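You operate a simulated robot arm through the tools that you are given. There is no shell and no other tool. Be economical: measure what you need, move in short steps, check, and stop when the job is done.

The job below is to be done with a simulated robot arm. You get a single attempt, and the scene is never put back.

TASK
Stop the mixer, empty it into the red tub and lock it off.
Fine: by the yellow lever; then wipe the flour off its lid with the sponge; sponge back. What is to be rubbed or washed off counts as gone when no trace of it is left.

It is judged by the outcome, as a careful person would: the job done as asked, and still so three seconds after it is handed in. It fails if anything else is knocked over, pushed out of place, dropped, spilled or broken. Lids that push on must go on centred and level and be pressed home; caps that screw on are set level and turned clockwise until they are tight.

THE ROBOT
A 6-joint arm with a two-finger parallel gripper on a trunk, on a base that drives. Base frame: it is fixed to the floor where the robot stands at the start and does not move with it; the origin is under the middle of the robot, x ahead of it, y to its left, z up. Units: mm, degrees, N and s.
Its first joint turns from -166.0 to 166.0 degrees. Places, roughly: black jog button of the mixer control box [700, 0, 800]; blue tub [500, 1250, 250]; clear mixer lid [900, 400, 900]; green start button of the mixer control box [700, 100, 800]; paddle mixer [900, 200, 500]; red switch of the mixer control box [700, -100, 800]; white tub [750, 1000, 750]; yellow lever [600, 400, 700]. Payload 3.91 kg.
Tool frame: the origin (TCP) lies between the finger pads and is the grasp point; the fingertips stand 30 mm ahead of it; z points along the fingers, y is the line along which they close. Largest opening 110 mm; finger width 20, thickness 10; the body of the gripper, 48 by 112 mm, starts 55 mm behind the TCP.
Orientation is that of the tool frame in the base frame, as a unit quaternion [w, x, y, z]. With the fingers straight down and closing along the base's y, the tool's x points along the base's -x, its y along +y and its z along -z.

THE INTERFACE
- The arm moves only by the tool arm_command. Its argument "commands" is a list of rows, each an object of numbers (a shift or turn left out is 0, a gripper value left out holds the last): "gripper": the finger opening in cm, from 0 to 11; "tx", "ty", "tz": the shift along the base's x, y, z in units of 250 mm (1.0 is 250 mm); "wx", "wy", "wz": the turn, a rotation vector about the base's x, y, z in units of 45 degrees (1.0 is 45 degrees). In form: [{"gripper": .., "tx": .., "ty": .., "tz": .., "wx": .., "wy": .., "wz": ..}, ...]. A call has 1 to 10 rows; each row is the pose to reach, as a shift and turn from the pose commanded when the call began. A call with a number of a shift or a turn outside -1 to 1 is refused whole. Each row takes 0.2 s and may step no farther than 50 mm and 8.6 degrees from the row before; otherwise, or with a gripper value out of range, the whole call is refused. A pose out of reach is approached as far as the arm can. The call stops where the force on the tool passes 90 N (or 10 N more than at its start, if that is more) or the arm is blocked; 0.2 s more then pass. The fingers move at their own pace (about 108 mm/s each) and stop on an object; they squeeze with about 29 N. The grip force told is the motor's: it shows also when the fingers shut on nothing. Time passes only in rows, and 0.2 s behind the last, so rows that repeat a pose let the fingers close. It gives the time, the measured TCP pose, the force on the tool (base axes), the opening and the grip force at its end, in the units of the frame above (readings bear some noise), with the torque about the TCP (base axes, N m) and any sound that the robot's microphone picked up.
- Cameras (640 x 400 px; columns grow to the right, rows downward): "scene" is now at [657.9, 372.6, 1336.6]; the picture's right is [-0.00, -0.17, -0.99], its down [-0.68, -0.73, 0.13] and it looks along [-0.74, 0.67, -0.11] (base axes); focal length 214 px, centre (320, 200). "wrist" rides on the gripper at [72, 17, -103] in the tool frame; the picture's right is [-0.23, 0.97, 0.00], its down [-0.76, -0.18, -0.62] and it looks along [-0.61, -0.14, 0.78] (tool axes); focal length 222 px, centre (320, 200). There is no depth. A picture from a camera that has moved, and an enlarged one, comes with that camera's place and axes in the base frame and with its lens. The place of the scene camera against the robot may be out by one fixed shift of up to 25 mm in any direction.
- snapshot(camera): a new picture of that camera. No time passes.
- drive_base(legs): drives the robot by 1 to 6 legs, each [ahead, left, turn to the left] in mm, mm and degrees, along the robot's own axes; the way and the turn of a leg run together, so that a leg with both is an arc; at most 1500 mm and 180 degrees a leg. The arm and the cameras ride along, it lands a little off, and it stops where it bumps. It gives what a move gives.
- turn_head(pan, tilt): turns the head with the scene camera to pan (to the left, within 80 degrees either way) and tilt (down, from -29 to 69), counted from straight ahead of the robot. It gives what a move gives.
- enlarge(camera, box): a new picture of the part [left, top, right, bottom] of that camera's present view, enlarged. No time passes.
- sign_off(): hands the job in; it is judged then, once.

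Work in short steps. Places have to be worked out from the pictures, the camera data and where the tool is seen: move nearer, look again, correct. Check each grasp and each placing, and mend what went wrong. You have 120 turns and 98 pictures in all, those below and enlarged ones among them. Open the gripper and draw the arm clear of the work before you hand the job in, unless the task says otherwise; then end with one line.

The tools are called after "Request:" by a JSON object that holds its "api" and its "payload". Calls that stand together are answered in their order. arm_command: Moves the arm, as the interface text tells. Its arguments: {"type":"object","properties":{"commands":{"type":"array","items":{"type":"object","properties":{"gripper":{"type":"number"},"tx":{"type":"number"},"ty":{"type":"number"},"tz":{"type":"number"},"wx":{"type":"number"},"wy":{"type":"number"},"wz":{"type":"number"}}}}},"required":["commands"]} The other tools are called the same way: drive_base (legs) drives the base; turn_head (pan, tilt) turns the head that bears the scene camera; snapshot (camera) takes a picture; enlarge (camera, box) takes an enlarged picture of a part of a camera's view; sign_off () hands the job in.

At the start:

```text
time_s: 0.0
ee_pos: [626.7, 313.3, 1228.3]
ee_rot: [0.0, 0.0, 1.0, 0.001]
contact_force: [-0.2, -0.7, -0.4]
moment: [0.04, -0.01, 0.01]
width: 110.1
finger_force: 0.0
robot x, y, heading: [5.0, 1.8, 0.1]
head pan, tilt: [80.2, 47.5]
```

scene: 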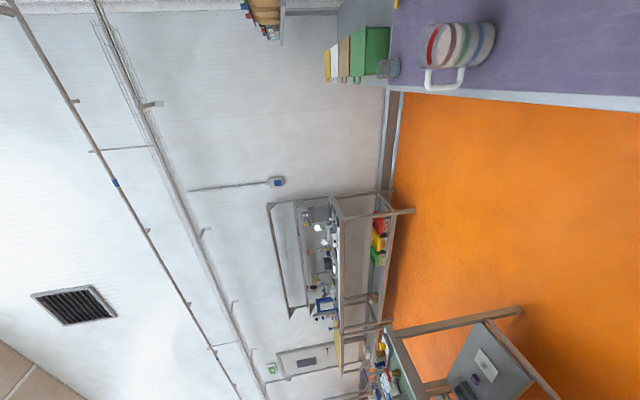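
wrist: 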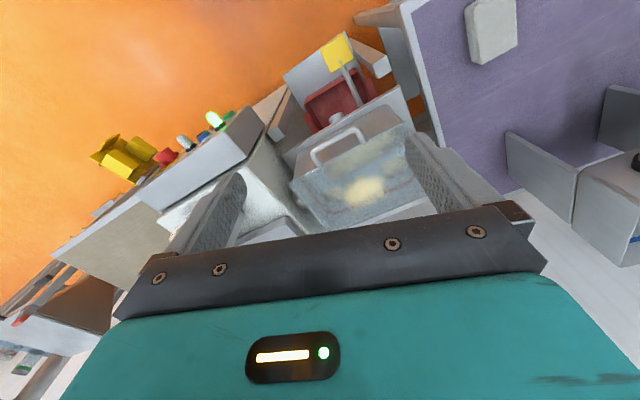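

The scene camera faces away from the mixer, so I turn the head toward the work.

Request:
{"api": "turn_head", "payload": {"pan": 0, "tilt": 45}}

```text
time_s: 1.5
ee_pos: [625.8, 313.6, 1228.3]
ee_rot: [0.0, 0.0, 1.0, 0.0]
contact_force: [-0.3, 0.0, -0.6]
moment: [0.0, 0.01, 0.01]
width: 110.0
finger_force: 0.0
robot x, y, heading: [1.1, 0.8, -0.0]
head pan, tilt: [0.0, 45.0]
```

Take a picture from the new head direction.

Request:
{"api": "snapshot", "payload": {"camera": "scene"}}

Request:
{"api": "snapshot", "payload": {"camera": "wrist"}}

```text
95 pictures are left
camera scene: at [661.4, 294.5, 1268.8], right [0.0, -1.0, 0.0], down [-0.71, 0.0, 0.71], along [-0.71, 0.0, -0.71], focal length 214 px, centre (320, 200)
```

scene: 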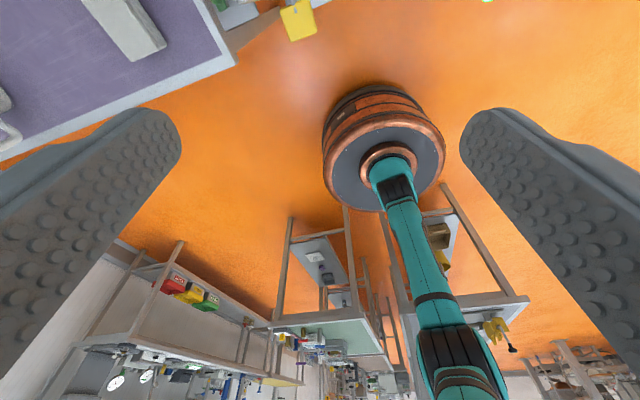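

```text
94 pictures are left
camera wrist: at [554.4, 331.9, 1331.5], right [0.23, 0.97, 0.0], down [0.76, -0.18, 0.62], along [0.61, -0.14, -0.78], focal length 222 px, centre (320, 200)
```

wrist: 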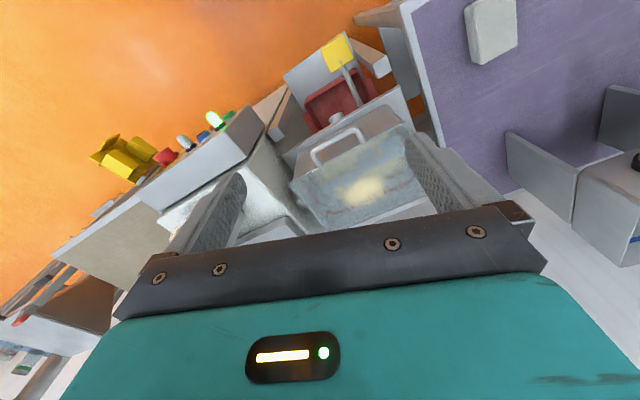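

The scene camera apparently rides with the tool and "ahead" is along the fingers, so tilting near 0 should look down on the mixer.

Request:
{"api": "turn_head", "payload": {"pan": 0, "tilt": 0}}

Request:
{"api": "snapshot", "payload": {"camera": "scene"}}

Request:
{"api": "turn_head", "payload": {"pan": 0, "tilt": -29}}

Request:
{"api": "snapshot", "payload": {"camera": "scene"}}

```text
time_s: 2.6
ee_pos: [627.7, 313.3, 1228.7]
ee_rot: [0.0, -0.001, 1.0, 0.0]
contact_force: [-0.5, -0.6, -0.8]
moment: [0.0, 0.01, -0.01]
width: 110.1
finger_force: 0.1
robot x, y, heading: [0.9, 1.7, 0.0]
head pan, tilt: [0.0, 0.0]
```

```text
93 pictures are left
camera scene: at [732.3, 294.5, 1260.1], right [0.0, -1.0, 0.0], down [-1.0, 0.0, 0.0], along [0.0, 0.0, -1.0], focal length 214 px, centre (320, 200)
```

scene: 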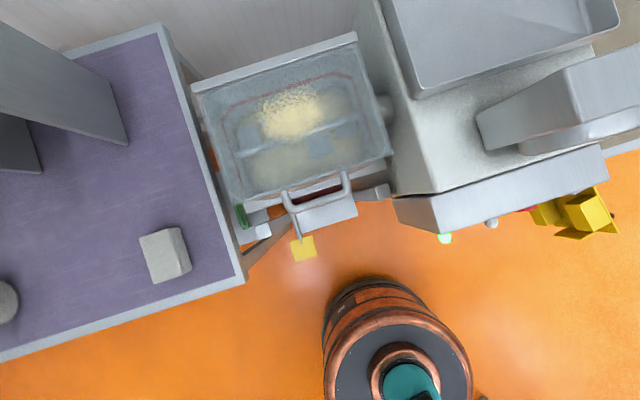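

```text
time_s: 3.6
ee_pos: [627.3, 313.3, 1229.2]
ee_rot: [0.0, 0.0, 1.0, 0.0]
contact_force: [-0.3, -0.2, 0.4]
moment: [0.03, -0.03, -0.02]
width: 110.0
finger_force: 0.1
robot x, y, heading: [-0.3, 1.3, -0.1]
head pan, tilt: [0.0, -28.6]
```

```text
92 pictures are left
camera scene: at [772.4, 294.5, 1283.0], right [0.0, -1.0, 0.0], down [-0.88, 0.0, -0.48], along [0.48, 0.0, -0.88], focal length 214 px, centre (320, 200)
```

scene: 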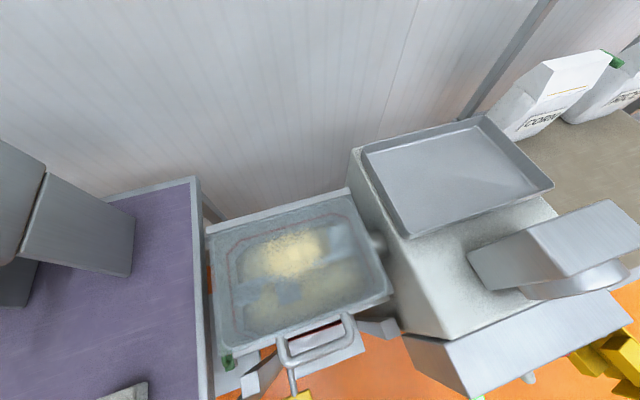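

The scene camera gives a top view. Now I enlarge the control box, lever and the table items.

Request:
{"api": "enlarge", "payload": {"camera": "wrist", "box": [80, 80, 280, 205]}}

Request:
{"api": "enlarge", "payload": {"camera": "wrist", "box": [270, 20, 450, 140]}}

Request:
{"api": "turn_head", "payload": {"pan": 60, "tilt": 0}}

Request:
{"api": "snapshot", "payload": {"camera": "scene"}}

Request:
{"api": "turn_head", "payload": {"pan": -50, "tilt": 10}}

Request:
{"api": "snapshot", "payload": {"camera": "scene"}}

```text
3.20 times, centred on (180, 142) of wrist
camera zoom: at [554.4, 331.9, 1331.5], right [0.23, 0.97, 0.0], down [0.76, -0.18, 0.62], along [0.61, -0.14, -0.78], focal length 711 px, centre (768, 384)
```

zoom: 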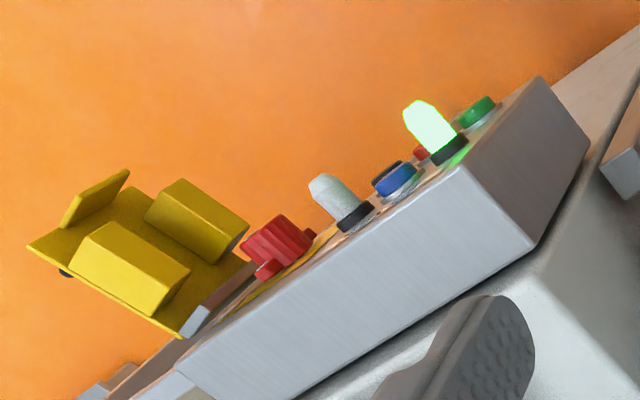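

```text
3.33 times, centred on (360, 80) of wrist
camera zoom: at [554.4, 331.9, 1331.5], right [0.23, 0.97, 0.0], down [0.76, -0.18, 0.62], along [0.61, -0.14, -0.78], focal length 740 px, centre (187, 600)
```

zoom: 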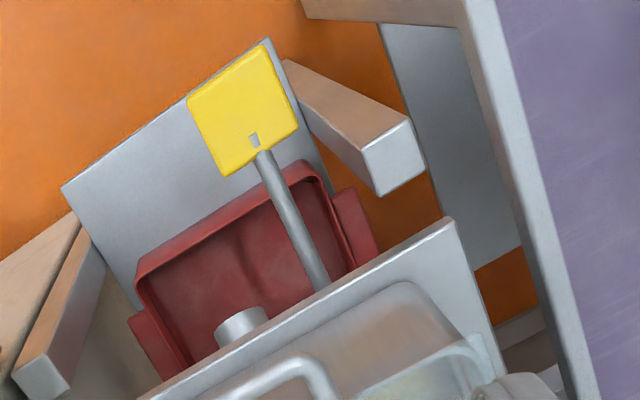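

```text
time_s: 4.9
ee_pos: [626.0, 314.1, 1230.4]
ee_rot: [0.0, 0.0, 1.0, 0.0]
contact_force: [0.1, 0.5, 0.3]
moment: [0.0, 0.0, 0.0]
width: 110.0
finger_force: 0.0
robot x, y, heading: [-0.1, -2.3, 0.2]
head pan, tilt: [60.0, 0.0]
```

```text
89 pictures are left
camera scene: at [732.4, 372.4, 1305.0], right [0.0, -0.5, -0.87], down [-1.0, 0.0, 0.0], along [0.0, 0.87, -0.5], focal length 214 px, centre (320, 200)
```

scene: 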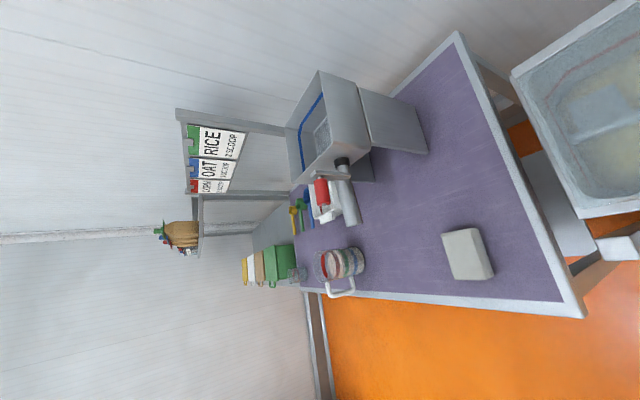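

```text
time_s: 6.8
ee_pos: [625.4, 313.3, 1229.4]
ee_rot: [-0.001, 0.0, 1.0, 0.0]
contact_force: [-0.2, -0.2, 0.4]
moment: [-0.04, -0.02, -0.02]
width: 110.0
finger_force: 0.0
robot x, y, heading: [2.6, -1.5, -0.1]
head pan, tilt: [-50.0, 10.0]
```

```text
88 pictures are left
camera scene: at [716.3, 223.3, 1290.3], right [0.0, -0.64, 0.77], down [-0.98, 0.13, 0.11], along [-0.17, -0.75, -0.63], focal length 214 px, centre (320, 200)
```

scene: 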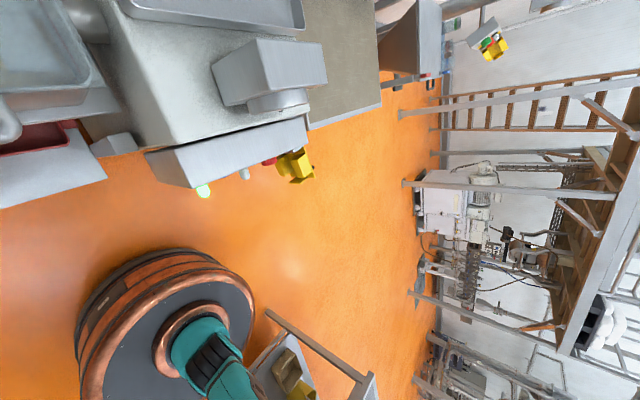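

The box carries green start, blue, black, lamps, a red switch and a yellow thing at its right end. I move the tool in front of the box, tilted forward, to look at it.

Request:
{"api": "arm_command", "payload": {"commands": [{"tx": -0.1, "ty": -0.12, "tz": -0.04, "wy": -0.12}, {"tx": -0.2, "ty": -0.24, "tz": -0.08, "wy": -0.24}, {"tx": -0.3, "ty": -0.36, "tz": -0.12, "wy": -0.36}, {"tx": -0.4, "ty": -0.48, "tz": -0.16, "wy": -0.48}, {"tx": -0.5, "ty": -0.6, "tz": -0.2, "wy": -0.6}, {"tx": -0.6, "ty": -0.72, "tz": -0.24, "wy": -0.72}, {"tx": -0.7, "ty": -0.84, "tz": -0.28, "wy": -0.84}, {"tx": -0.8, "ty": -0.96, "tz": -0.32, "wy": -0.96}, {"tx": -0.84, "ty": -1.0, "tz": -0.36, "wy": -1.0}]}}

Request:
{"api": "turn_head", "payload": {"pan": 0, "tilt": 0}}

Request:
{"api": "snapshot", "payload": {"camera": "scene"}}

Request:
{"api": "snapshot", "payload": {"camera": "wrist"}}

```text
time_s: 8.8
ee_pos: [418.5, 63.5, 1137.4]
ee_rot: [0.383, 0.0, 0.924, 0.0]
contact_force: [0.5, 0.0, -1.3]
moment: [-0.02, 0.05, -0.02]
width: 109.9
finger_force: 0.1
robot x, y, heading: [2.8, -3.8, -0.0]
head pan, tilt: [-50.0, 10.0]
```

```text
time_s: 9.9
ee_pos: [417.8, 63.9, 1138.3]
ee_rot: [0.382, 0.0, 0.924, 0.0]
contact_force: [0.5, -0.1, -0.3]
moment: [-0.06, 0.02, 0.03]
width: 109.8
finger_force: 0.0
robot x, y, heading: [-2.0, 1.8, -0.0]
head pan, tilt: [0.0, 0.0]
```

```text
87 pictures are left
camera scene: at [462.8, 44.7, 1235.4], right [0.0, -1.0, 0.0], down [-0.71, 0.0, -0.71], along [0.71, 0.0, -0.71], focal length 214 px, centre (320, 200)
```

scene: 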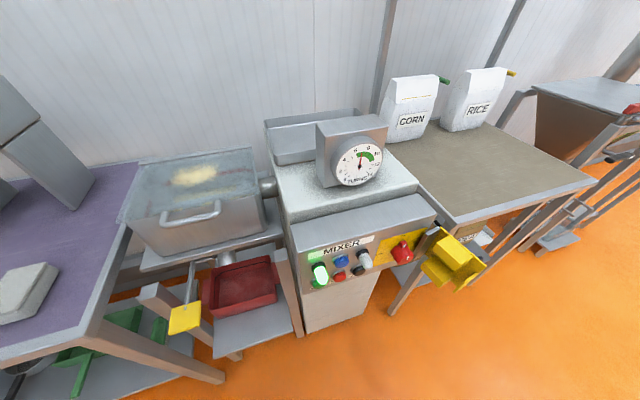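

```text
86 pictures are left
camera wrist: at [293.5, 82.2, 1159.3], right [0.16, 0.97, 0.16], down [0.1, -0.18, 0.98], along [0.98, -0.14, -0.12], focal length 222 px, centre (320, 200)
```

wrist: 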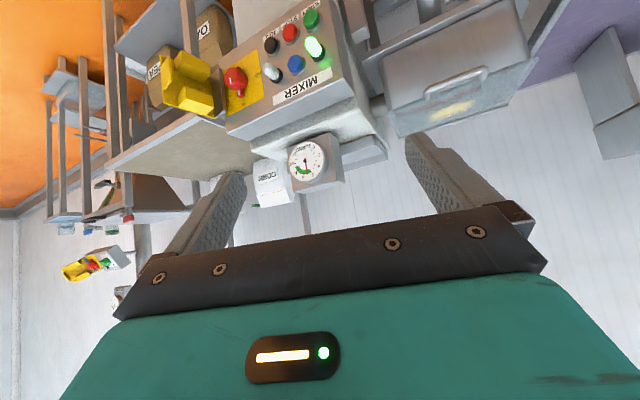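

Very clear. Enlarging the control panel and the lever/tub area.

Request:
{"api": "enlarge", "payload": {"camera": "scene", "box": [285, 215, 485, 340]}}

Request:
{"api": "enlarge", "payload": {"camera": "scene", "box": [110, 140, 302, 360]}}

Request:
{"api": "enlarge", "payload": {"camera": "scene", "box": [310, 110, 430, 200]}}

Request:
{"api": "enlarge", "payload": {"camera": "scene", "box": [0, 230, 130, 390]}}

```text
3.20 times, centred on (385, 278) of scene
camera zoom: at [462.8, 44.7, 1235.4], right [0.0, -1.0, 0.0], down [-0.71, 0.0, -0.71], along [0.71, 0.0, -0.71], focal length 686 px, centre (112, -48)
```

zoom: 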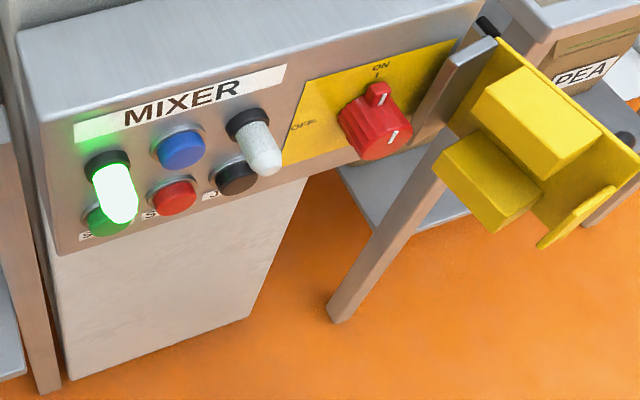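

```text
1.82 times, centred on (206, 250) of scene
camera zoom: at [462.8, 44.7, 1235.4], right [0.0, -1.0, 0.0], down [-0.71, 0.0, -0.71], along [0.71, 0.0, -0.71], focal length 390 px, centre (527, 109)
```

zoom: 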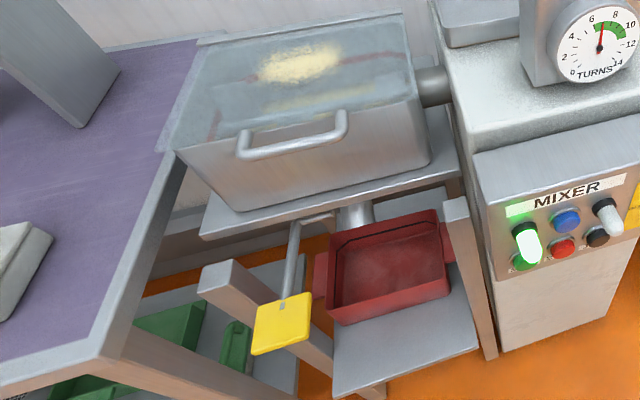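

```text
4.44 times, centred on (370, 155) of scene
camera zoom: at [462.8, 44.7, 1235.4], right [0.0, -1.0, 0.0], down [-0.71, 0.0, -0.71], along [0.71, 0.0, -0.71], focal length 953 px, centre (98, 400)
```

zoom: 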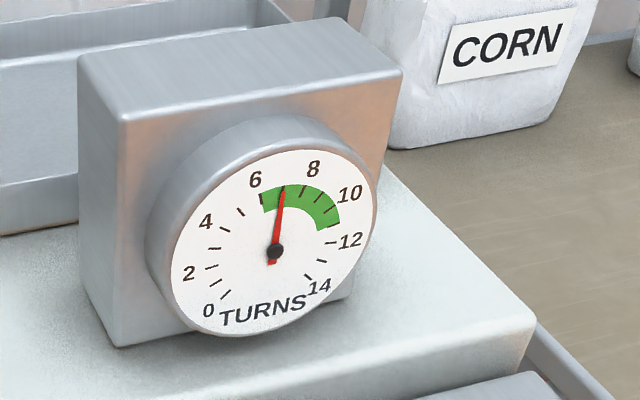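

```text
2.50 times, centred on (65, 310) of scene
camera zoom: at [462.8, 44.7, 1235.4], right [0.0, -1.0, 0.0], down [-0.71, 0.0, -0.71], along [0.71, 0.0, -0.71], focal length 536 px, centre (958, -75)
```

zoom: 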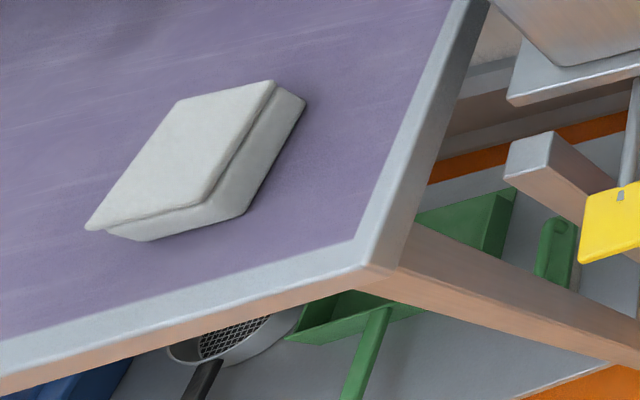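

The dial reads 7 turns inside a green 6–11 arc while it runs, so the stop should be pressed soon. The red STOP button sits under the blue one; I enlarge it in the accurate wrist camera.

Request:
{"api": "enlarge", "payload": {"camera": "wrist", "box": [150, 0, 350, 125]}}

```text
3.20 times, centred on (250, 62) of wrist
camera zoom: at [293.5, 82.2, 1159.3], right [0.16, 0.97, 0.16], down [0.1, -0.18, 0.98], along [0.98, -0.14, -0.12], focal length 711 px, centre (544, 640)
```

zoom: 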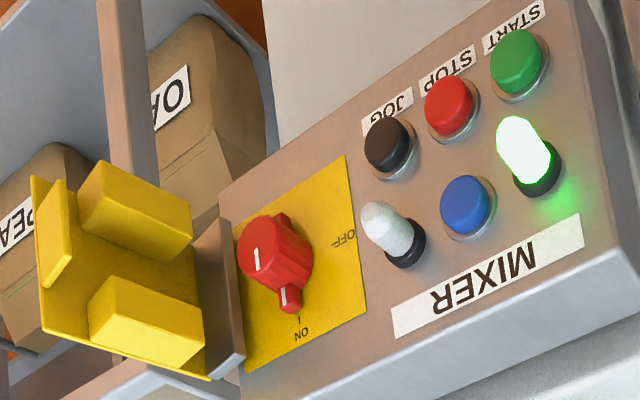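

From two wrist views I place the STOP cap at about (695, 21, 762), the panel yawed about 16°. I close the gripper and move to a standoff with the fingers pointing into the panel.

Request:
{"api": "arm_command", "payload": {"commands": [{"gripper": 0, "tx": 0.1, "ty": -0.035, "tz": -0.15, "wz": 0.09}, {"tx": 0.2, "ty": -0.07, "tz": -0.3, "wz": 0.18}, {"tx": 0.3, "ty": -0.105, "tz": -0.45, "wz": 0.27}, {"tx": 0.4, "ty": -0.14, "tz": -0.6, "wz": 0.356}]}}

Request:
{"api": "arm_command", "payload": {"commands": [{"tx": 0.1, "ty": -0.035, "tz": -0.15, "wx": 0.03, "wy": -0.11}, {"tx": 0.2, "ty": -0.07, "tz": -0.3, "wx": 0.06, "wy": -0.22}, {"tx": 0.28, "ty": -0.105, "tz": -0.45, "wx": 0.092, "wy": -0.32}, {"tx": 0.344, "ty": -0.136, "tz": -0.6, "wx": 0.092, "wy": -0.32}, {"tx": 0.344, "ty": -0.136, "tz": -0.684, "wx": 0.092, "wy": -0.32}]}}

Request:
{"api": "snapshot", "payload": {"camera": "scene"}}

Request:
{"api": "snapshot", "payload": {"camera": "wrist"}}

```text
time_s: 10.9
ee_pos: [516.9, 28.8, 988.1]
ee_rot: [0.379, -0.128, 0.915, 0.053]
contact_force: [-0.9, -0.5, 0.7]
moment: [-0.01, 0.0, 0.02]
width: 0.0
finger_force: 29.2
robot x, y, heading: [-1.0, -1.2, -0.2]
head pan, tilt: [0.0, 0.0]
```

```text
time_s: 12.1
ee_pos: [603.0, -7.0, 817.6]
ee_rot: [0.495, -0.12, 0.858, 0.069]
contact_force: [0.0, -0.6, 1.9]
moment: [0.02, 0.02, -0.01]
width: 0.0
finger_force: 29.3
robot x, y, heading: [1.5, 2.8, -0.2]
head pan, tilt: [0.0, 0.0]
```

```text
80 pictures are left
camera scene: at [617.8, -20.6, 924.5], right [0.28, -0.96, 0.0], down [-0.48, -0.14, -0.87], along [0.83, 0.24, -0.5], focal length 214 px, centre (320, 200)
```

scene: 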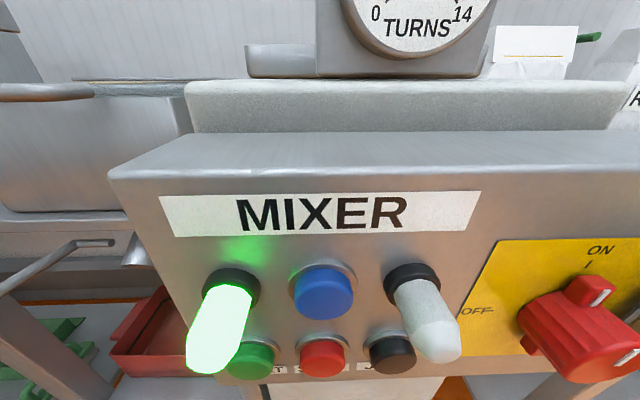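

```text
79 pictures are left
camera wrist: at [477.2, -24.1, 806.2], right [-0.16, 0.97, 0.2], down [-0.1, -0.21, 0.97], along [0.98, 0.13, 0.13], focal length 222 px, centre (320, 200)
```

wrist: 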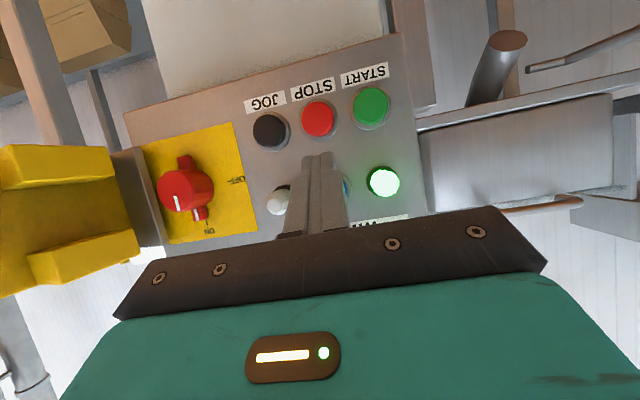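

Wrist view puts STOP at (695, 18, 759), right on the finger line. I advance 75 mm then in small steps.

Request:
{"api": "arm_command", "payload": {"commands": [{"tx": 0.12, "ty": 0.0344, "tz": -0.076}, {"tx": 0.213, "ty": 0.0612, "tz": -0.134}, {"tx": 0.25, "ty": 0.0717, "tz": -0.154}, {"tx": 0.263, "ty": 0.0755, "tz": -0.162}]}}

Request:
{"api": "snapshot", "payload": {"camera": "scene"}}

```text
time_s: 13.1
ee_pos: [666.9, 12.8, 777.9]
ee_rot: [0.495, -0.121, 0.857, 0.071]
contact_force: [-21.1, -7.1, 8.7]
moment: [0.01, -0.14, 0.0]
width: 0.0
finger_force: 29.0
robot x, y, heading: [-1.2, -2.1, 0.2]
head pan, tilt: [0.0, 0.0]
heard: click
```

```text
78 pictures are left
camera scene: at [682.4, -0.9, 884.3], right [0.28, -0.96, 0.0], down [-0.48, -0.14, -0.87], along [0.83, 0.24, -0.5], focal length 214 px, centre (320, 200)
```

scene: 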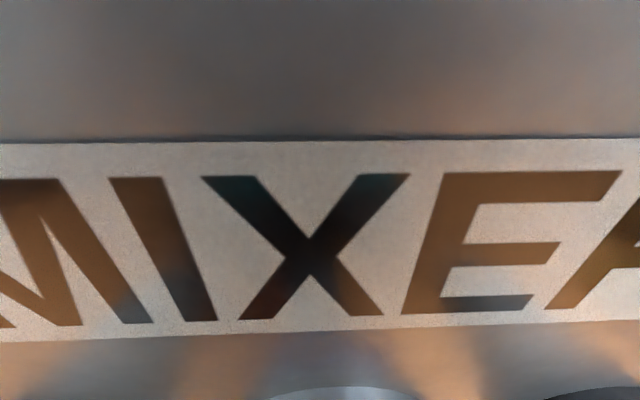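

A click was heard, and the green glow seems gone. I back off along the approach line, up by about 200 mm, and look at panel and dial.

Request:
{"api": "arm_command", "payload": {"commands": [{"tx": -0.12, "ty": -0.034, "tz": 0.076}, {"tx": -0.28, "ty": -0.08, "tz": 0.17}, {"tx": -0.42, "ty": -0.12, "tz": 0.29}, {"tx": -0.56, "ty": -0.12, "tz": 0.42}, {"tx": -0.7, "ty": -0.12, "tz": 0.55}, {"tx": -0.84, "ty": -0.12, "tz": 0.68}]}}

Request:
{"api": "snapshot", "payload": {"camera": "scene"}}

Request:
{"api": "enlarge", "payload": {"camera": "wrist", "box": [60, 0, 420, 240]}}

```text
time_s: 14.5
ee_pos: [458.2, -15.8, 946.6]
ee_rot: [0.495, -0.12, 0.858, 0.07]
contact_force: [0.0, 0.0, 0.3]
moment: [0.01, 0.01, 0.01]
width: 0.1
finger_force: 29.0
robot x, y, heading: [-1.8, 0.5, 0.3]
head pan, tilt: [0.0, 0.0]
```

```text
77 pictures are left
camera scene: at [474.0, -29.8, 1054.6], right [0.28, -0.96, 0.0], down [-0.48, -0.14, -0.87], along [0.83, 0.24, -0.5], focal length 214 px, centre (320, 200)
```

scene: 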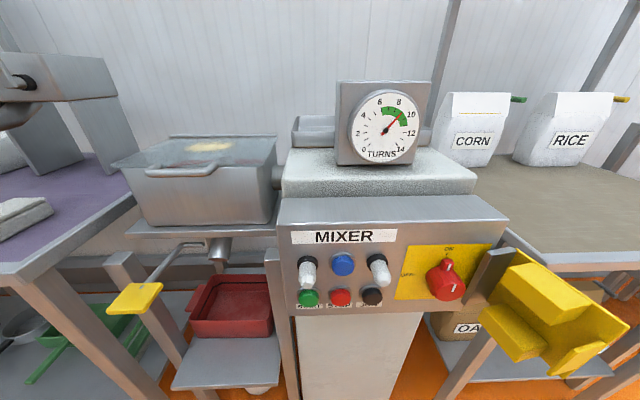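

```text
1.67 times, centred on (240, 120) of wrist
camera zoom: at [333.3, -33.5, 936.5], right [-0.16, 0.97, 0.2], down [-0.1, -0.21, 0.97], along [0.98, 0.13, 0.13], focal length 370 px, centre (453, 333)
```

zoom: 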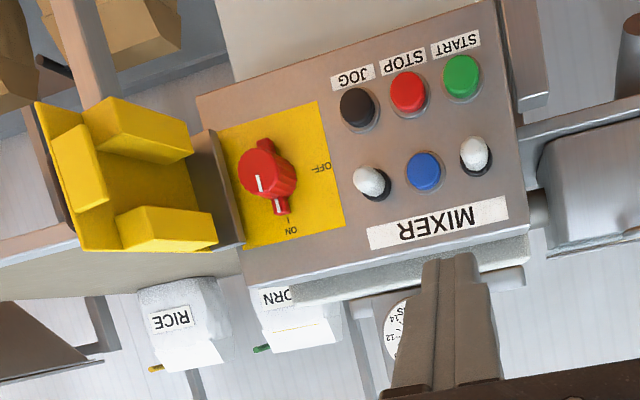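

Mixer stopped at ~9 turns, in the green. Now look at the lever: I move the arm left and view it.

Request:
{"api": "arm_command", "payload": {"commands": [{"ty": 0.2, "tz": 0.0}, {"ty": 0.4, "tz": 0.0}, {"ty": 0.6, "tz": 0.0}, {"ty": 0.8, "tz": 0.0}, {"ty": 0.97, "tz": 0.0}]}}

Request:
{"api": "snapshot", "payload": {"camera": "scene"}}

Request:
{"api": "snapshot", "payload": {"camera": "wrist"}}

```text
time_s: 15.7
ee_pos: [457.7, 225.6, 950.8]
ee_rot: [0.495, -0.121, 0.857, 0.069]
contact_force: [-0.9, 0.1, 1.0]
moment: [0.01, -0.02, 0.01]
width: 0.0
finger_force: 29.1
robot x, y, heading: [-2.9, 1.7, 0.0]
head pan, tilt: [0.0, 0.0]
```

```text
75 pictures are left
camera scene: at [472.7, 212.0, 1057.0], right [0.28, -0.96, 0.0], down [-0.48, -0.14, -0.87], along [0.83, 0.24, -0.5], focal length 214 px, centre (320, 200)
```

scene: 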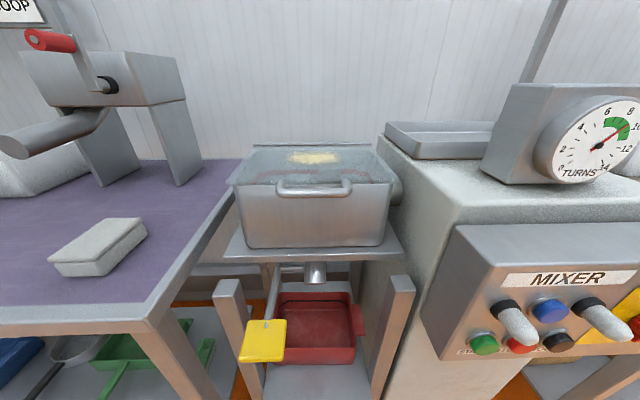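

```text
74 pictures are left
camera wrist: at [332.2, 208.1, 938.7], right [-0.16, 0.97, 0.2], down [-0.1, -0.21, 0.97], along [0.98, 0.14, 0.13], focal length 222 px, centre (320, 200)
```

wrist: 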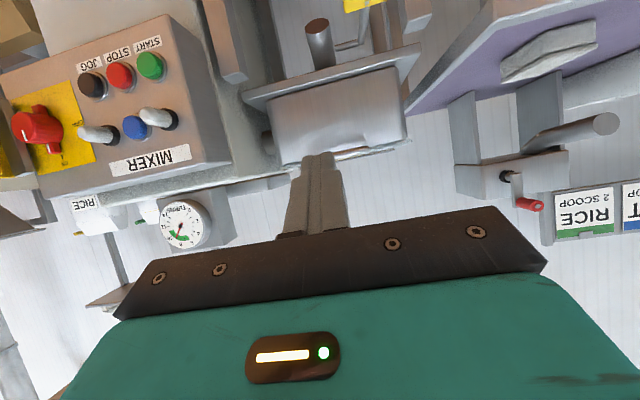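

Zoom on the lever, outlet and the block on the table.

Request:
{"api": "enlarge", "payload": {"camera": "scene", "box": [210, 230, 420, 390]}}

Request:
{"api": "enlarge", "payload": {"camera": "scene", "box": [220, 130, 420, 255]}}

```text
2.50 times, centred on (315, 310) of scene
camera zoom: at [472.7, 212.0, 1057.0], right [0.28, -0.96, 0.0], down [-0.48, -0.14, -0.87], along [0.83, 0.24, -0.5], focal length 536 px, centre (332, -75)
```

zoom: 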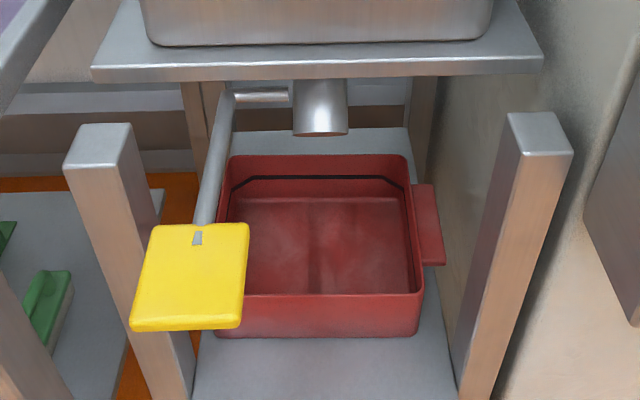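

```text
3.20 times, centred on (320, 192) of scene
camera zoom: at [472.7, 212.0, 1057.0], right [0.28, -0.96, 0.0], down [-0.48, -0.14, -0.87], along [0.83, 0.24, -0.5], focal length 686 px, centre (320, 224)
```

zoom: 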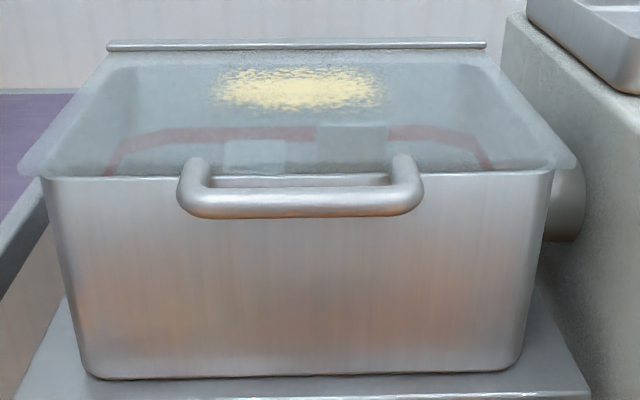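

The valve axis runs sideways below the plate and the yellow paddle points toward me about level (~(615,358,718)); pressing it down is the natural motion. I tilt to ~50° down and go to a standoff above the paddle to measure.

Request:
{"api": "arm_command", "payload": {"commands": [{"tx": 0.11, "ty": 0.1, "tz": -0.11, "wx": -0.04, "wy": 0.14}, {"tx": 0.22, "ty": 0.2, "tz": -0.22, "wx": -0.08, "wy": 0.28}, {"tx": 0.33, "ty": 0.3, "tz": -0.33, "wx": -0.123, "wy": 0.427}, {"tx": 0.44, "ty": 0.4, "tz": -0.44, "wx": -0.123, "wy": 0.427}, {"tx": 0.52, "ty": 0.5, "tz": -0.54, "wx": -0.123, "wy": 0.427}]}}

Request:
{"api": "snapshot", "payload": {"camera": "scene"}}

Request:
{"api": "snapshot", "payload": {"camera": "wrist"}}

```text
time_s: 16.9
ee_pos: [589.4, 350.2, 814.7]
ee_rot: [0.338, -0.13, 0.931, 0.047]
contact_force: [-0.4, 0.0, 0.0]
moment: [0.03, -0.02, 0.01]
width: 0.1
finger_force: 29.4
robot x, y, heading: [0.1, 2.1, 0.1]
head pan, tilt: [0.0, 0.0]
```

```text
71 pictures are left
camera scene: at [641.3, 347.7, 907.9], right [0.28, -0.96, 0.0], down [-0.74, -0.21, -0.64], along [0.62, 0.18, -0.77], focal length 214 px, centre (320, 200)
```

scene: 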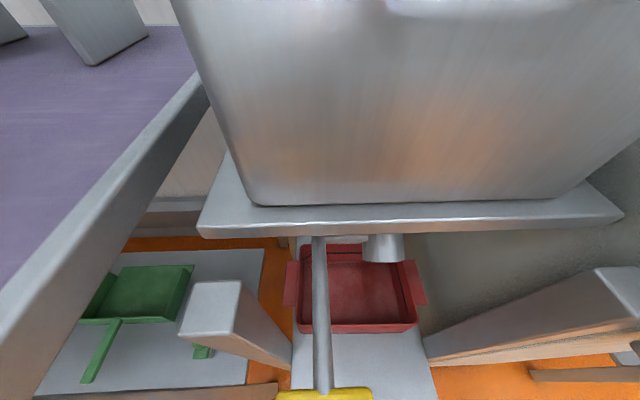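

```text
70 pictures are left
camera wrist: at [467.6, 334.6, 847.1], right [-0.1, 0.98, 0.15], down [0.22, -0.12, 0.97], along [0.97, 0.13, -0.21], focal length 222 px, centre (320, 200)
```

wrist: 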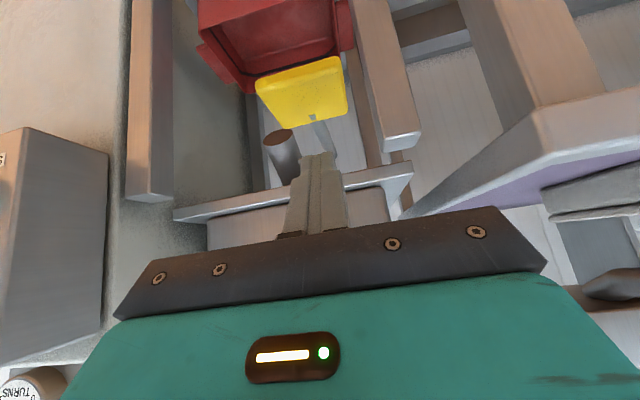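

The paddle center is at (617, 356, 728), directly below the fingertips (608, 355, 792). I descend and start pressing gently.

Request:
{"api": "arm_command", "payload": {"commands": [{"tx": 0.01, "tz": -0.15}, {"tx": 0.02, "tz": -0.22}, {"tx": 0.02, "tz": -0.26}, {"tx": 0.02, "tz": -0.3}, {"tx": 0.02, "tz": -0.34}]}}

```text
time_s: 18.1
ee_pos: [592.8, 350.5, 727.1]
ee_rot: [0.339, -0.13, 0.931, 0.048]
contact_force: [0.5, -0.7, 2.4]
moment: [0.07, -0.02, -0.02]
width: 0.0
finger_force: 29.1
robot x, y, heading: [0.0, 4.7, -0.2]
head pan, tilt: [0.0, 0.0]
```

Tip is at z≈704 with only slight force; check whether the lever is following.

Request:
{"api": "snapshot", "payload": {"camera": "wrist"}}

Request:
{"api": "snapshot", "payload": {"camera": "scene"}}

```text
69 pictures are left
camera wrist: at [472.4, 335.4, 759.9], right [-0.1, 0.98, 0.15], down [0.22, -0.12, 0.97], along [0.97, 0.13, -0.21], focal length 222 px, centre (320, 200)
```

wrist: 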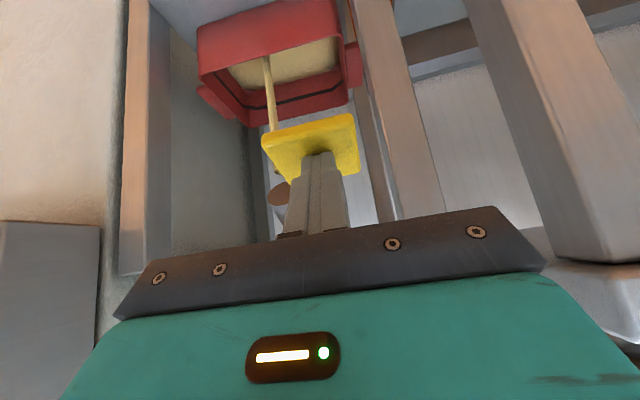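

```text
68 pictures are left
camera scene: at [646.1, 348.5, 820.6], right [0.28, -0.96, 0.0], down [-0.74, -0.21, -0.64], along [0.62, 0.18, -0.77], focal length 214 px, centre (320, 200)
```

scene: 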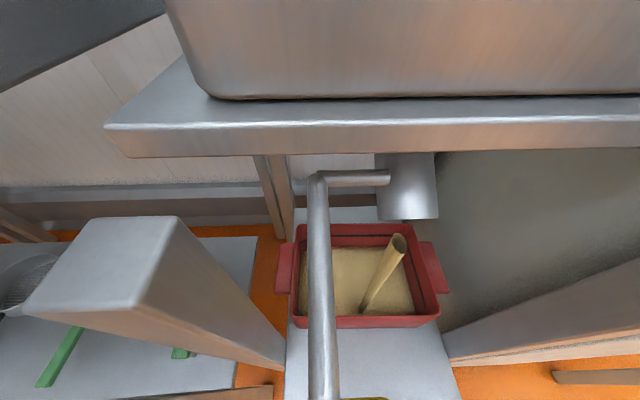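

Material is flowing into the red tub. I hold the lever here and watch the tub level.

Request:
{"api": "arm_command", "payload": {"commands": [{"tz": 0}, {"tz": 0}, {"tz": 0}, {"tz": 0}, {"tz": 0}]}}

Request:
{"api": "snapshot", "payload": {"camera": "scene"}}

```text
time_s: 19.3
ee_pos: [595.0, 350.0, 728.0]
ee_rot: [0.338, -0.131, 0.931, 0.048]
contact_force: [-1.3, 0.7, 2.6]
moment: [0.03, 0.04, -0.02]
width: 0.1
finger_force: 29.2
robot x, y, heading: [-0.7, -2.6, 0.2]
head pan, tilt: [0.0, 0.0]
```

```text
67 pictures are left
camera scene: at [646.0, 348.4, 820.6], right [0.28, -0.96, 0.0], down [-0.74, -0.21, -0.64], along [0.62, 0.18, -0.77], focal length 214 px, centre (320, 200)
```

scene: 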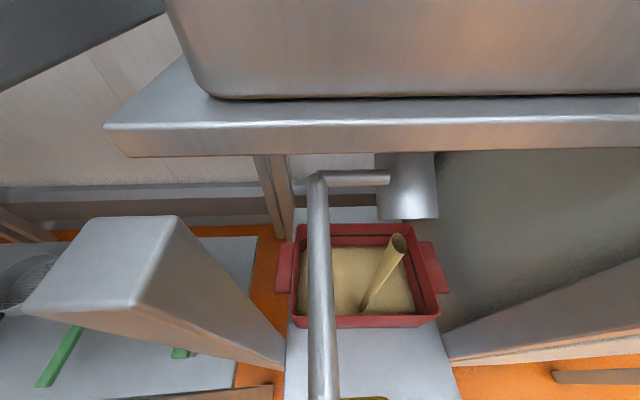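

Still flowing, level rising slowly. I keep holding.

Request:
{"api": "arm_command", "payload": {"commands": [{"tz": 0}, {"tz": 0}, {"tz": 0}, {"tz": 0}, {"tz": 0}, {"tz": 0}, {"tz": 0}, {"tz": 0}, {"tz": 0}, {"tz": 0}]}}

Request:
{"api": "enlarge", "payload": {"camera": "scene", "box": [240, 150, 480, 340]}}

```text
time_s: 21.5
ee_pos: [593.6, 350.9, 726.9]
ee_rot: [0.338, -0.132, 0.931, 0.049]
contact_force: [-0.6, 0.1, 1.8]
moment: [0.0, -0.03, -0.01]
width: 0.2
finger_force: 28.9
robot x, y, heading: [0.4, -3.1, 0.0]
head pan, tilt: [0.0, 0.0]
```

```text
2.11 times, centred on (360, 245) of scene
camera zoom: at [646.0, 348.4, 820.6], right [0.28, -0.96, 0.0], down [-0.74, -0.21, -0.64], along [0.62, 0.18, -0.77], focal length 452 px, centre (236, 105)
```

zoom: 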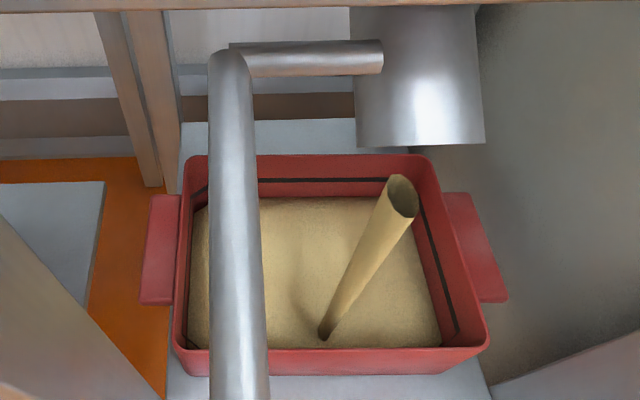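

The level nears the tub's black line; I watch closely in shorter waits.

Request:
{"api": "arm_command", "payload": {"commands": [{"tz": 0}, {"tz": 0}, {"tz": 0}, {"tz": 0}, {"tz": 0}]}}

Request:
{"api": "enlarge", "payload": {"camera": "scene", "box": [240, 150, 480, 340]}}

```text
time_s: 22.7
ee_pos: [594.3, 351.2, 728.7]
ee_rot: [0.339, -0.13, 0.931, 0.047]
contact_force: [-1.1, -0.5, 0.9]
moment: [-0.02, -0.02, 0.03]
width: 0.0
finger_force: 29.5
robot x, y, heading: [0.3, 1.7, -0.1]
head pan, tilt: [0.0, 0.0]
```

```text
2.11 times, centred on (360, 245) of scene
camera zoom: at [646.0, 348.4, 820.6], right [0.28, -0.96, 0.0], down [-0.74, -0.21, -0.64], along [0.62, 0.18, -0.77], focal length 452 px, centre (236, 105)
```

zoom: 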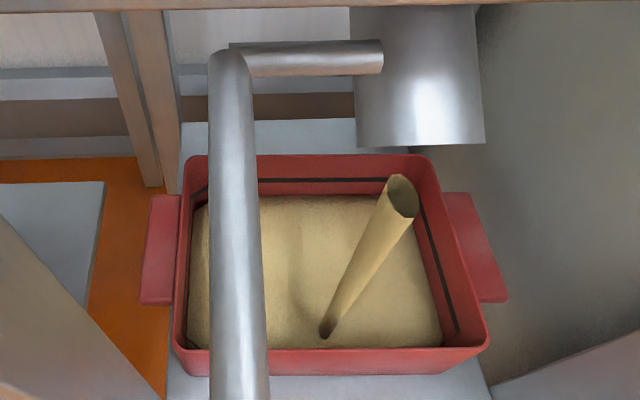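

The flow is slow; I press the lever further to open the valve more.

Request:
{"api": "arm_command", "payload": {"commands": [{"tx": 0.01, "tz": -0.05}, {"tx": 0.02, "tz": -0.1}, {"tx": 0.04, "tz": -0.15}, {"tx": 0.06, "tz": -0.2}, {"tx": 0.06, "tz": -0.2}]}}

Request:
{"api": "snapshot", "payload": {"camera": "scene"}}

```text
time_s: 23.5
ee_pos: [599.2, 351.6, 703.9]
ee_rot: [0.344, -0.131, 0.929, 0.05]
contact_force: [-41.1, -21.7, 52.1]
moment: [-0.48, 0.59, 0.01]
width: 0.0
finger_force: 29.1
robot x, y, heading: [-4.0, 0.1, 0.0]
head pan, tilt: [0.0, 0.0]
stopped in row 3: the force on the tool passed its limit at 108 N (the readings are from after the stop); the commanded pose is now the measured one
```

```text
64 pictures are left
camera scene: at [649.7, 347.6, 796.7], right [0.28, -0.96, 0.0], down [-0.73, -0.21, -0.65], along [0.63, 0.18, -0.76], focal length 214 px, centre (320, 200)
```

scene: 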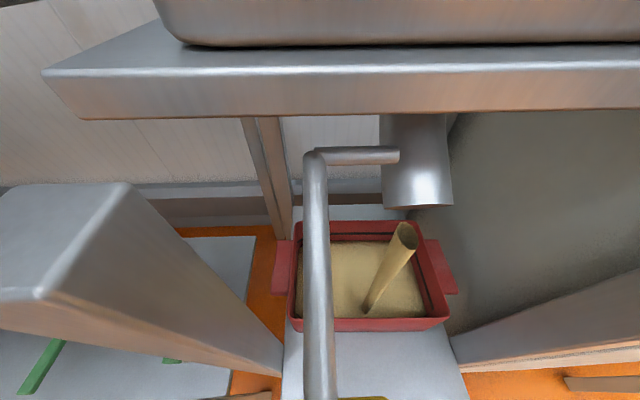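

The lever has hit its end stop. I ease off 4 mm and keep waiting.

Request:
{"api": "arm_command", "payload": {"commands": [{"tz": 0.012, "tx": -0.006}, {"tz": 0.016, "tx": -0.008}, {"tz": 0.016, "tx": -0.008}, {"tz": 0.016, "tx": -0.008}, {"tz": 0.016, "tx": -0.008}, {"tz": 0.016, "tx": -0.008}, {"tz": 0.016, "tx": -0.008}]}}

Request:
{"api": "enlarge", "payload": {"camera": "scene", "box": [240, 150, 480, 340]}}

```text
time_s: 25.1
ee_pos: [599.3, 352.0, 705.3]
ee_rot: [0.343, -0.131, 0.929, 0.05]
contact_force: [-13.6, -16.6, 31.3]
moment: [-0.36, 0.07, -0.15]
width: 0.0
finger_force: 29.0
robot x, y, heading: [2.5, -3.2, 0.2]
head pan, tilt: [0.0, 0.0]
```

```text
2.11 times, centred on (360, 245) of scene
camera zoom: at [650.0, 348.0, 797.6], right [0.28, -0.96, 0.0], down [-0.73, -0.21, -0.65], along [0.62, 0.18, -0.76], focal length 452 px, centre (236, 105)
```

zoom: 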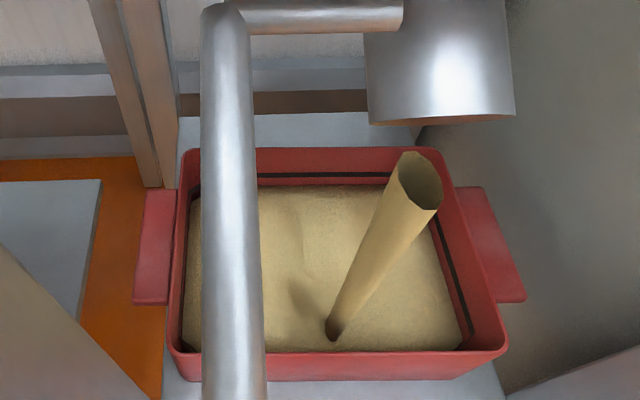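

Still flowing and near the line; continue holding.

Request:
{"api": "arm_command", "payload": {"commands": [{"tz": 0}, {"tz": 0}, {"tz": 0}, {"tz": 0}, {"tz": 0}, {"tz": 0}, {"tz": 0}, {"tz": 0}, {"tz": 0}, {"tz": 0}]}}

Request:
{"api": "enlarge", "payload": {"camera": "scene", "box": [240, 150, 480, 340]}}

```text
time_s: 27.3
ee_pos: [598.5, 351.6, 704.1]
ee_rot: [0.342, -0.131, 0.929, 0.05]
contact_force: [-7.8, -13.7, 32.8]
moment: [-0.29, -0.12, -0.18]
width: 0.0
finger_force: 28.7
robot x, y, heading: [-1.7, -0.5, -0.0]
head pan, tilt: [0.0, 0.0]
```

```text
2.11 times, centred on (360, 245) of scene
camera zoom: at [649.9, 348.2, 797.6], right [0.28, -0.96, 0.0], down [-0.73, -0.21, -0.65], along [0.62, 0.18, -0.76], focal length 452 px, centre (236, 105)
```

zoom: 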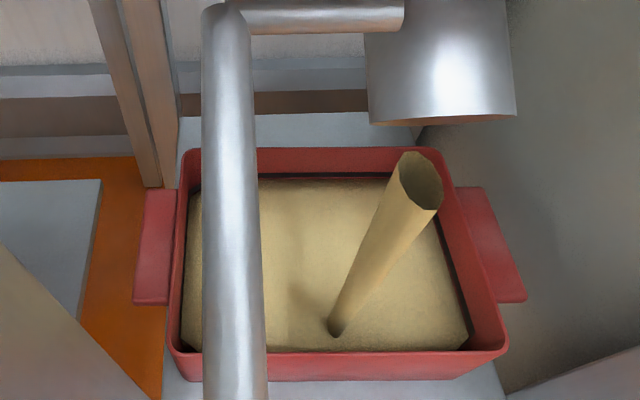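

Level is at the line. I hold one second at a time, ready to raise the lever if it nears the rim.

Request:
{"api": "arm_command", "payload": {"commands": [{"tz": 0}, {"tz": 0}, {"tz": 0}, {"tz": 0}, {"tz": 0}]}}

Request:
{"api": "enlarge", "payload": {"camera": "scene", "box": [240, 150, 480, 340]}}

```text
time_s: 28.5
ee_pos: [598.3, 351.6, 703.3]
ee_rot: [0.343, -0.131, 0.929, 0.049]
contact_force: [-7.0, -11.5, 33.6]
moment: [-0.2, -0.15, -0.13]
width: 0.0
finger_force: 29.3
robot x, y, heading: [-2.5, 2.1, -0.0]
head pan, tilt: [0.0, 0.0]
```

```text
2.11 times, centred on (360, 245) of scene
camera zoom: at [649.9, 348.2, 797.6], right [0.28, -0.96, 0.0], down [-0.73, -0.21, -0.65], along [0.62, 0.18, -0.76], focal length 452 px, centre (236, 105)
```

zoom: 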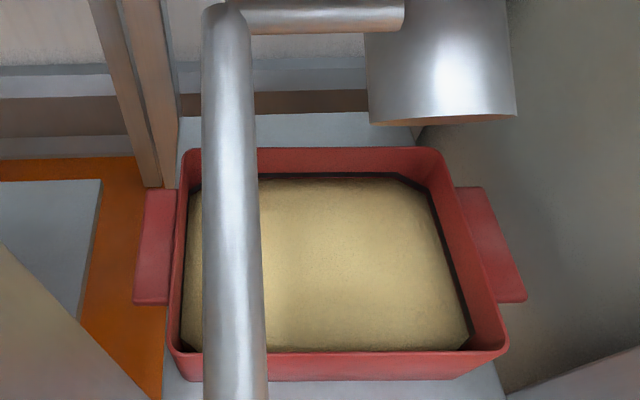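

Flow has stopped by itself with the tub at its line: the mixer is empty. I retract from the lever and check whether it springs back.

Request:
{"api": "arm_command", "payload": {"commands": [{"tz": 0.1, "tx": -0.02}, {"tz": 0.25, "tx": -0.1}, {"tz": 0.4, "tx": -0.2}, {"tz": 0.55, "tx": -0.3}, {"tz": 0.7, "tx": -0.4}, {"tz": 0.85, "tx": -0.5}]}}

Request:
{"api": "snapshot", "payload": {"camera": "scene"}}

```text
time_s: 29.9
ee_pos: [474.6, 348.4, 917.0]
ee_rot: [0.341, -0.131, 0.929, 0.049]
contact_force: [0.6, 0.3, 0.1]
moment: [-0.02, 0.02, -0.01]
width: 0.1
finger_force: 29.0
robot x, y, heading: [0.1, -2.8, 0.1]
head pan, tilt: [0.0, 0.0]
```

```text
60 pictures are left
camera scene: at [525.8, 346.7, 1009.5], right [0.28, -0.96, 0.0], down [-0.73, -0.21, -0.65], along [0.62, 0.18, -0.76], focal length 214 px, centre (320, 200)
```

scene: 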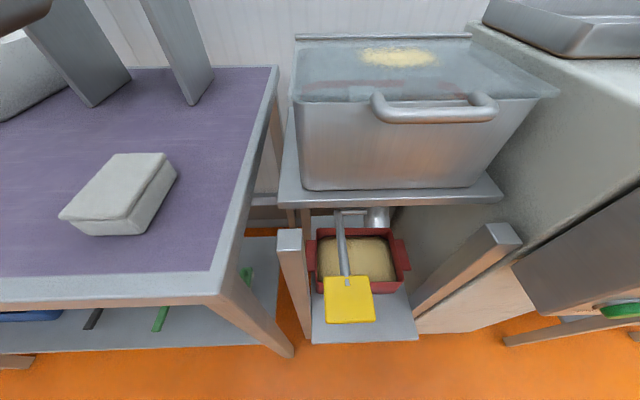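

Tub filled, lever up. Now the red switch: I estimate its face at about (740, -130, 798). I move there to a standoff with a flatter tool (pitch ≈ -15°) and open fingers.

Request:
{"api": "arm_command", "payload": {"commands": [{"gripper": 9, "tx": 0.0, "ty": -0.16, "wx": 0.036, "wy": -0.125}, {"tx": 0.0, "ty": -0.33, "wx": 0.072, "wy": -0.25}, {"tx": 0.0, "ty": -0.5, "wx": 0.108, "wy": -0.375}, {"tx": 0.0, "ty": -0.67, "wx": 0.144, "wy": -0.5}, {"tx": 0.0, "ty": -0.84, "wx": 0.18, "wy": -0.625}, {"tx": 0.0, "ty": -1.0, "wx": 0.215, "wy": -0.747}]}}

Request:
{"api": "arm_command", "payload": {"commands": [{"tx": 0.05, "ty": -0.18, "tz": -0.04}, {"tx": 0.1, "ty": -0.36, "tz": -0.08}, {"tx": 0.15, "ty": -0.54, "tz": -0.14}, {"tx": 0.2, "ty": -0.72, "tz": -0.18}, {"tx": 0.25, "ty": -0.9, "tz": -0.22}, {"tx": 0.3, "ty": -1.0, "tz": -0.26}]}}

Request:
{"api": "snapshot", "payload": {"camera": "scene"}}

Request:
{"api": "snapshot", "payload": {"camera": "wrist"}}

```text
time_s: 31.3
ee_pos: [480.4, 121.7, 922.6]
ee_rot: [0.588, -0.003, 0.798, 0.131]
contact_force: [-0.3, 1.2, 1.9]
moment: [-0.09, 0.04, -0.08]
width: 90.0
finger_force: 0.2
out of reach, approached as far as the arm can: row 6
robot x, y, heading: [2.5, 0.3, 0.3]
head pan, tilt: [0.0, 0.0]
```

```text
time_s: 32.7
ee_pos: [479.3, 131.6, 928.4]
ee_rot: [0.605, -0.11, 0.784, 0.085]
contact_force: [0.3, 0.4, 0.2]
moment: [0.04, 0.0, -0.01]
width: 90.3
finger_force: 0.2
out of reach, approached as far as the arm can: row 1, 2, 3, 4, 5, 6
robot x, y, heading: [-2.1, -0.9, -0.0]
head pan, tilt: [0.0, 0.0]
```

```text
59 pictures are left
camera scene: at [464.6, 110.1, 1036.4], right [0.27, -0.96, 0.0], down [-0.24, -0.07, -0.97], along [0.93, 0.26, -0.25], focal length 214 px, centre (320, 200)
```

scene: 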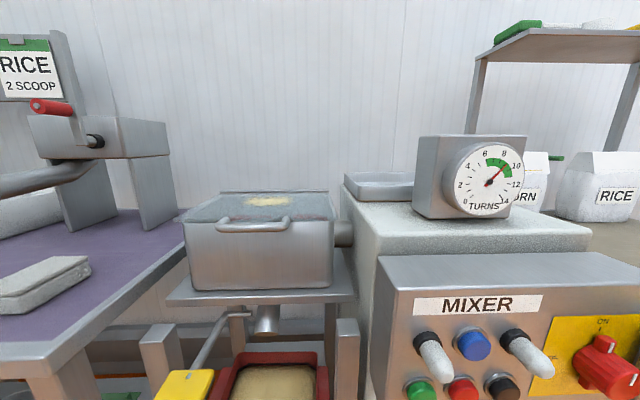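

```text
58 pictures are left
camera wrist: at [361.0, 117.6, 883.9], right [-0.21, 0.95, 0.22], down [-0.35, -0.28, 0.89], along [0.91, 0.11, 0.39], focal length 222 px, centre (320, 200)
```

wrist: 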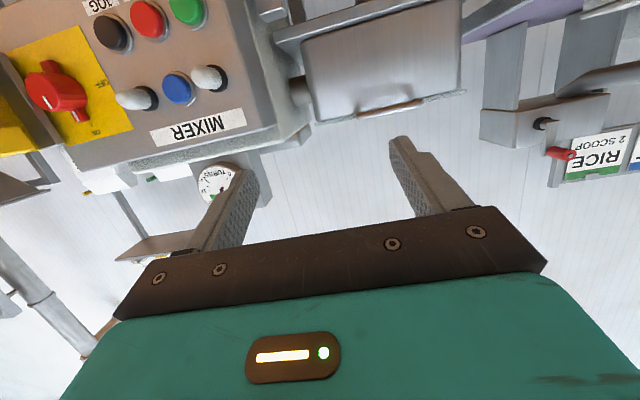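

The flat pose is only out of reach this near the robot. I first send a no-move row to learn where the commanded pose stands.

Request:
{"api": "arm_command", "payload": {"commands": [{"tx": 0.15}, {"tx": 0.3}]}}

```text
time_s: 33.3
ee_pos: [549.9, 160.5, 931.8]
ee_rot: [0.606, -0.109, 0.783, 0.084]
contact_force: [0.0, 0.6, 0.4]
moment: [-0.02, -0.01, 0.01]
width: 90.1
finger_force: 0.0
out of reach, approached as far as the arm can: row 1, 2
robot x, y, heading: [-1.0, -2.4, -0.2]
head pan, tilt: [0.0, 0.0]
```

Position drifted oddly; another no-move call to see whether the arm is still converging.

Request:
{"api": "arm_command", "payload": {"commands": [{"tx": 0}, {"tx": 0}, {"tx": 0}]}}

```text
time_s: 34.1
ee_pos: [549.4, 161.5, 930.3]
ee_rot: [0.605, -0.109, 0.784, 0.084]
contact_force: [0.1, -0.2, 1.3]
moment: [-0.01, 0.0, -0.02]
width: 90.1
finger_force: 0.0
robot x, y, heading: [-0.1, -4.3, 0.0]
head pan, tilt: [0.0, 0.0]
```

The commanded pose is reset to the measured one. I go back to the proven 30° pitch, then move right.

Request:
{"api": "arm_command", "payload": {"commands": [{"wx": -0.046, "wy": 0.16}, {"wx": -0.092, "wy": 0.32}, {"ty": -0.15, "wx": -0.092, "wy": 0.32}, {"ty": -0.3, "wx": -0.092, "wy": 0.32}, {"ty": -0.45, "wx": -0.092, "wy": 0.32}, {"ty": -0.62, "wx": -0.092, "wy": 0.32}, {"ty": -0.8, "wx": -0.092, "wy": 0.32}]}}

Request:
{"api": "arm_command", "payload": {"commands": [{"ty": -0.15, "tz": -0.05}, {"ty": -0.3, "tz": -0.1}, {"ty": -0.45, "tz": -0.15}, {"ty": -0.55, "tz": -0.2}]}}

```text
time_s: 35.9
ee_pos: [517.9, -71.9, 886.5]
ee_rot: [0.372, -0.151, 0.915, -0.025]
contact_force: [0.5, -0.2, -0.3]
moment: [0.01, -0.03, -0.02]
width: 90.3
finger_force: 0.1
out of reach, approached as far as the arm can: row 2, 3, 4
robot x, y, heading: [3.8, -0.8, 0.2]
head pan, tilt: [0.0, 0.0]
stopped in row 7: the arm was blocked; the commanded pose is now the measured one
```

```text
time_s: 36.9
ee_pos: [520.0, -210.6, 835.9]
ee_rot: [0.372, -0.151, 0.915, -0.026]
contact_force: [0.2, -0.4, -0.8]
moment: [-0.03, -0.01, -0.01]
width: 90.1
finger_force: 0.0
robot x, y, heading: [1.7, -1.2, -0.1]
head pan, tilt: [0.0, 0.0]
```

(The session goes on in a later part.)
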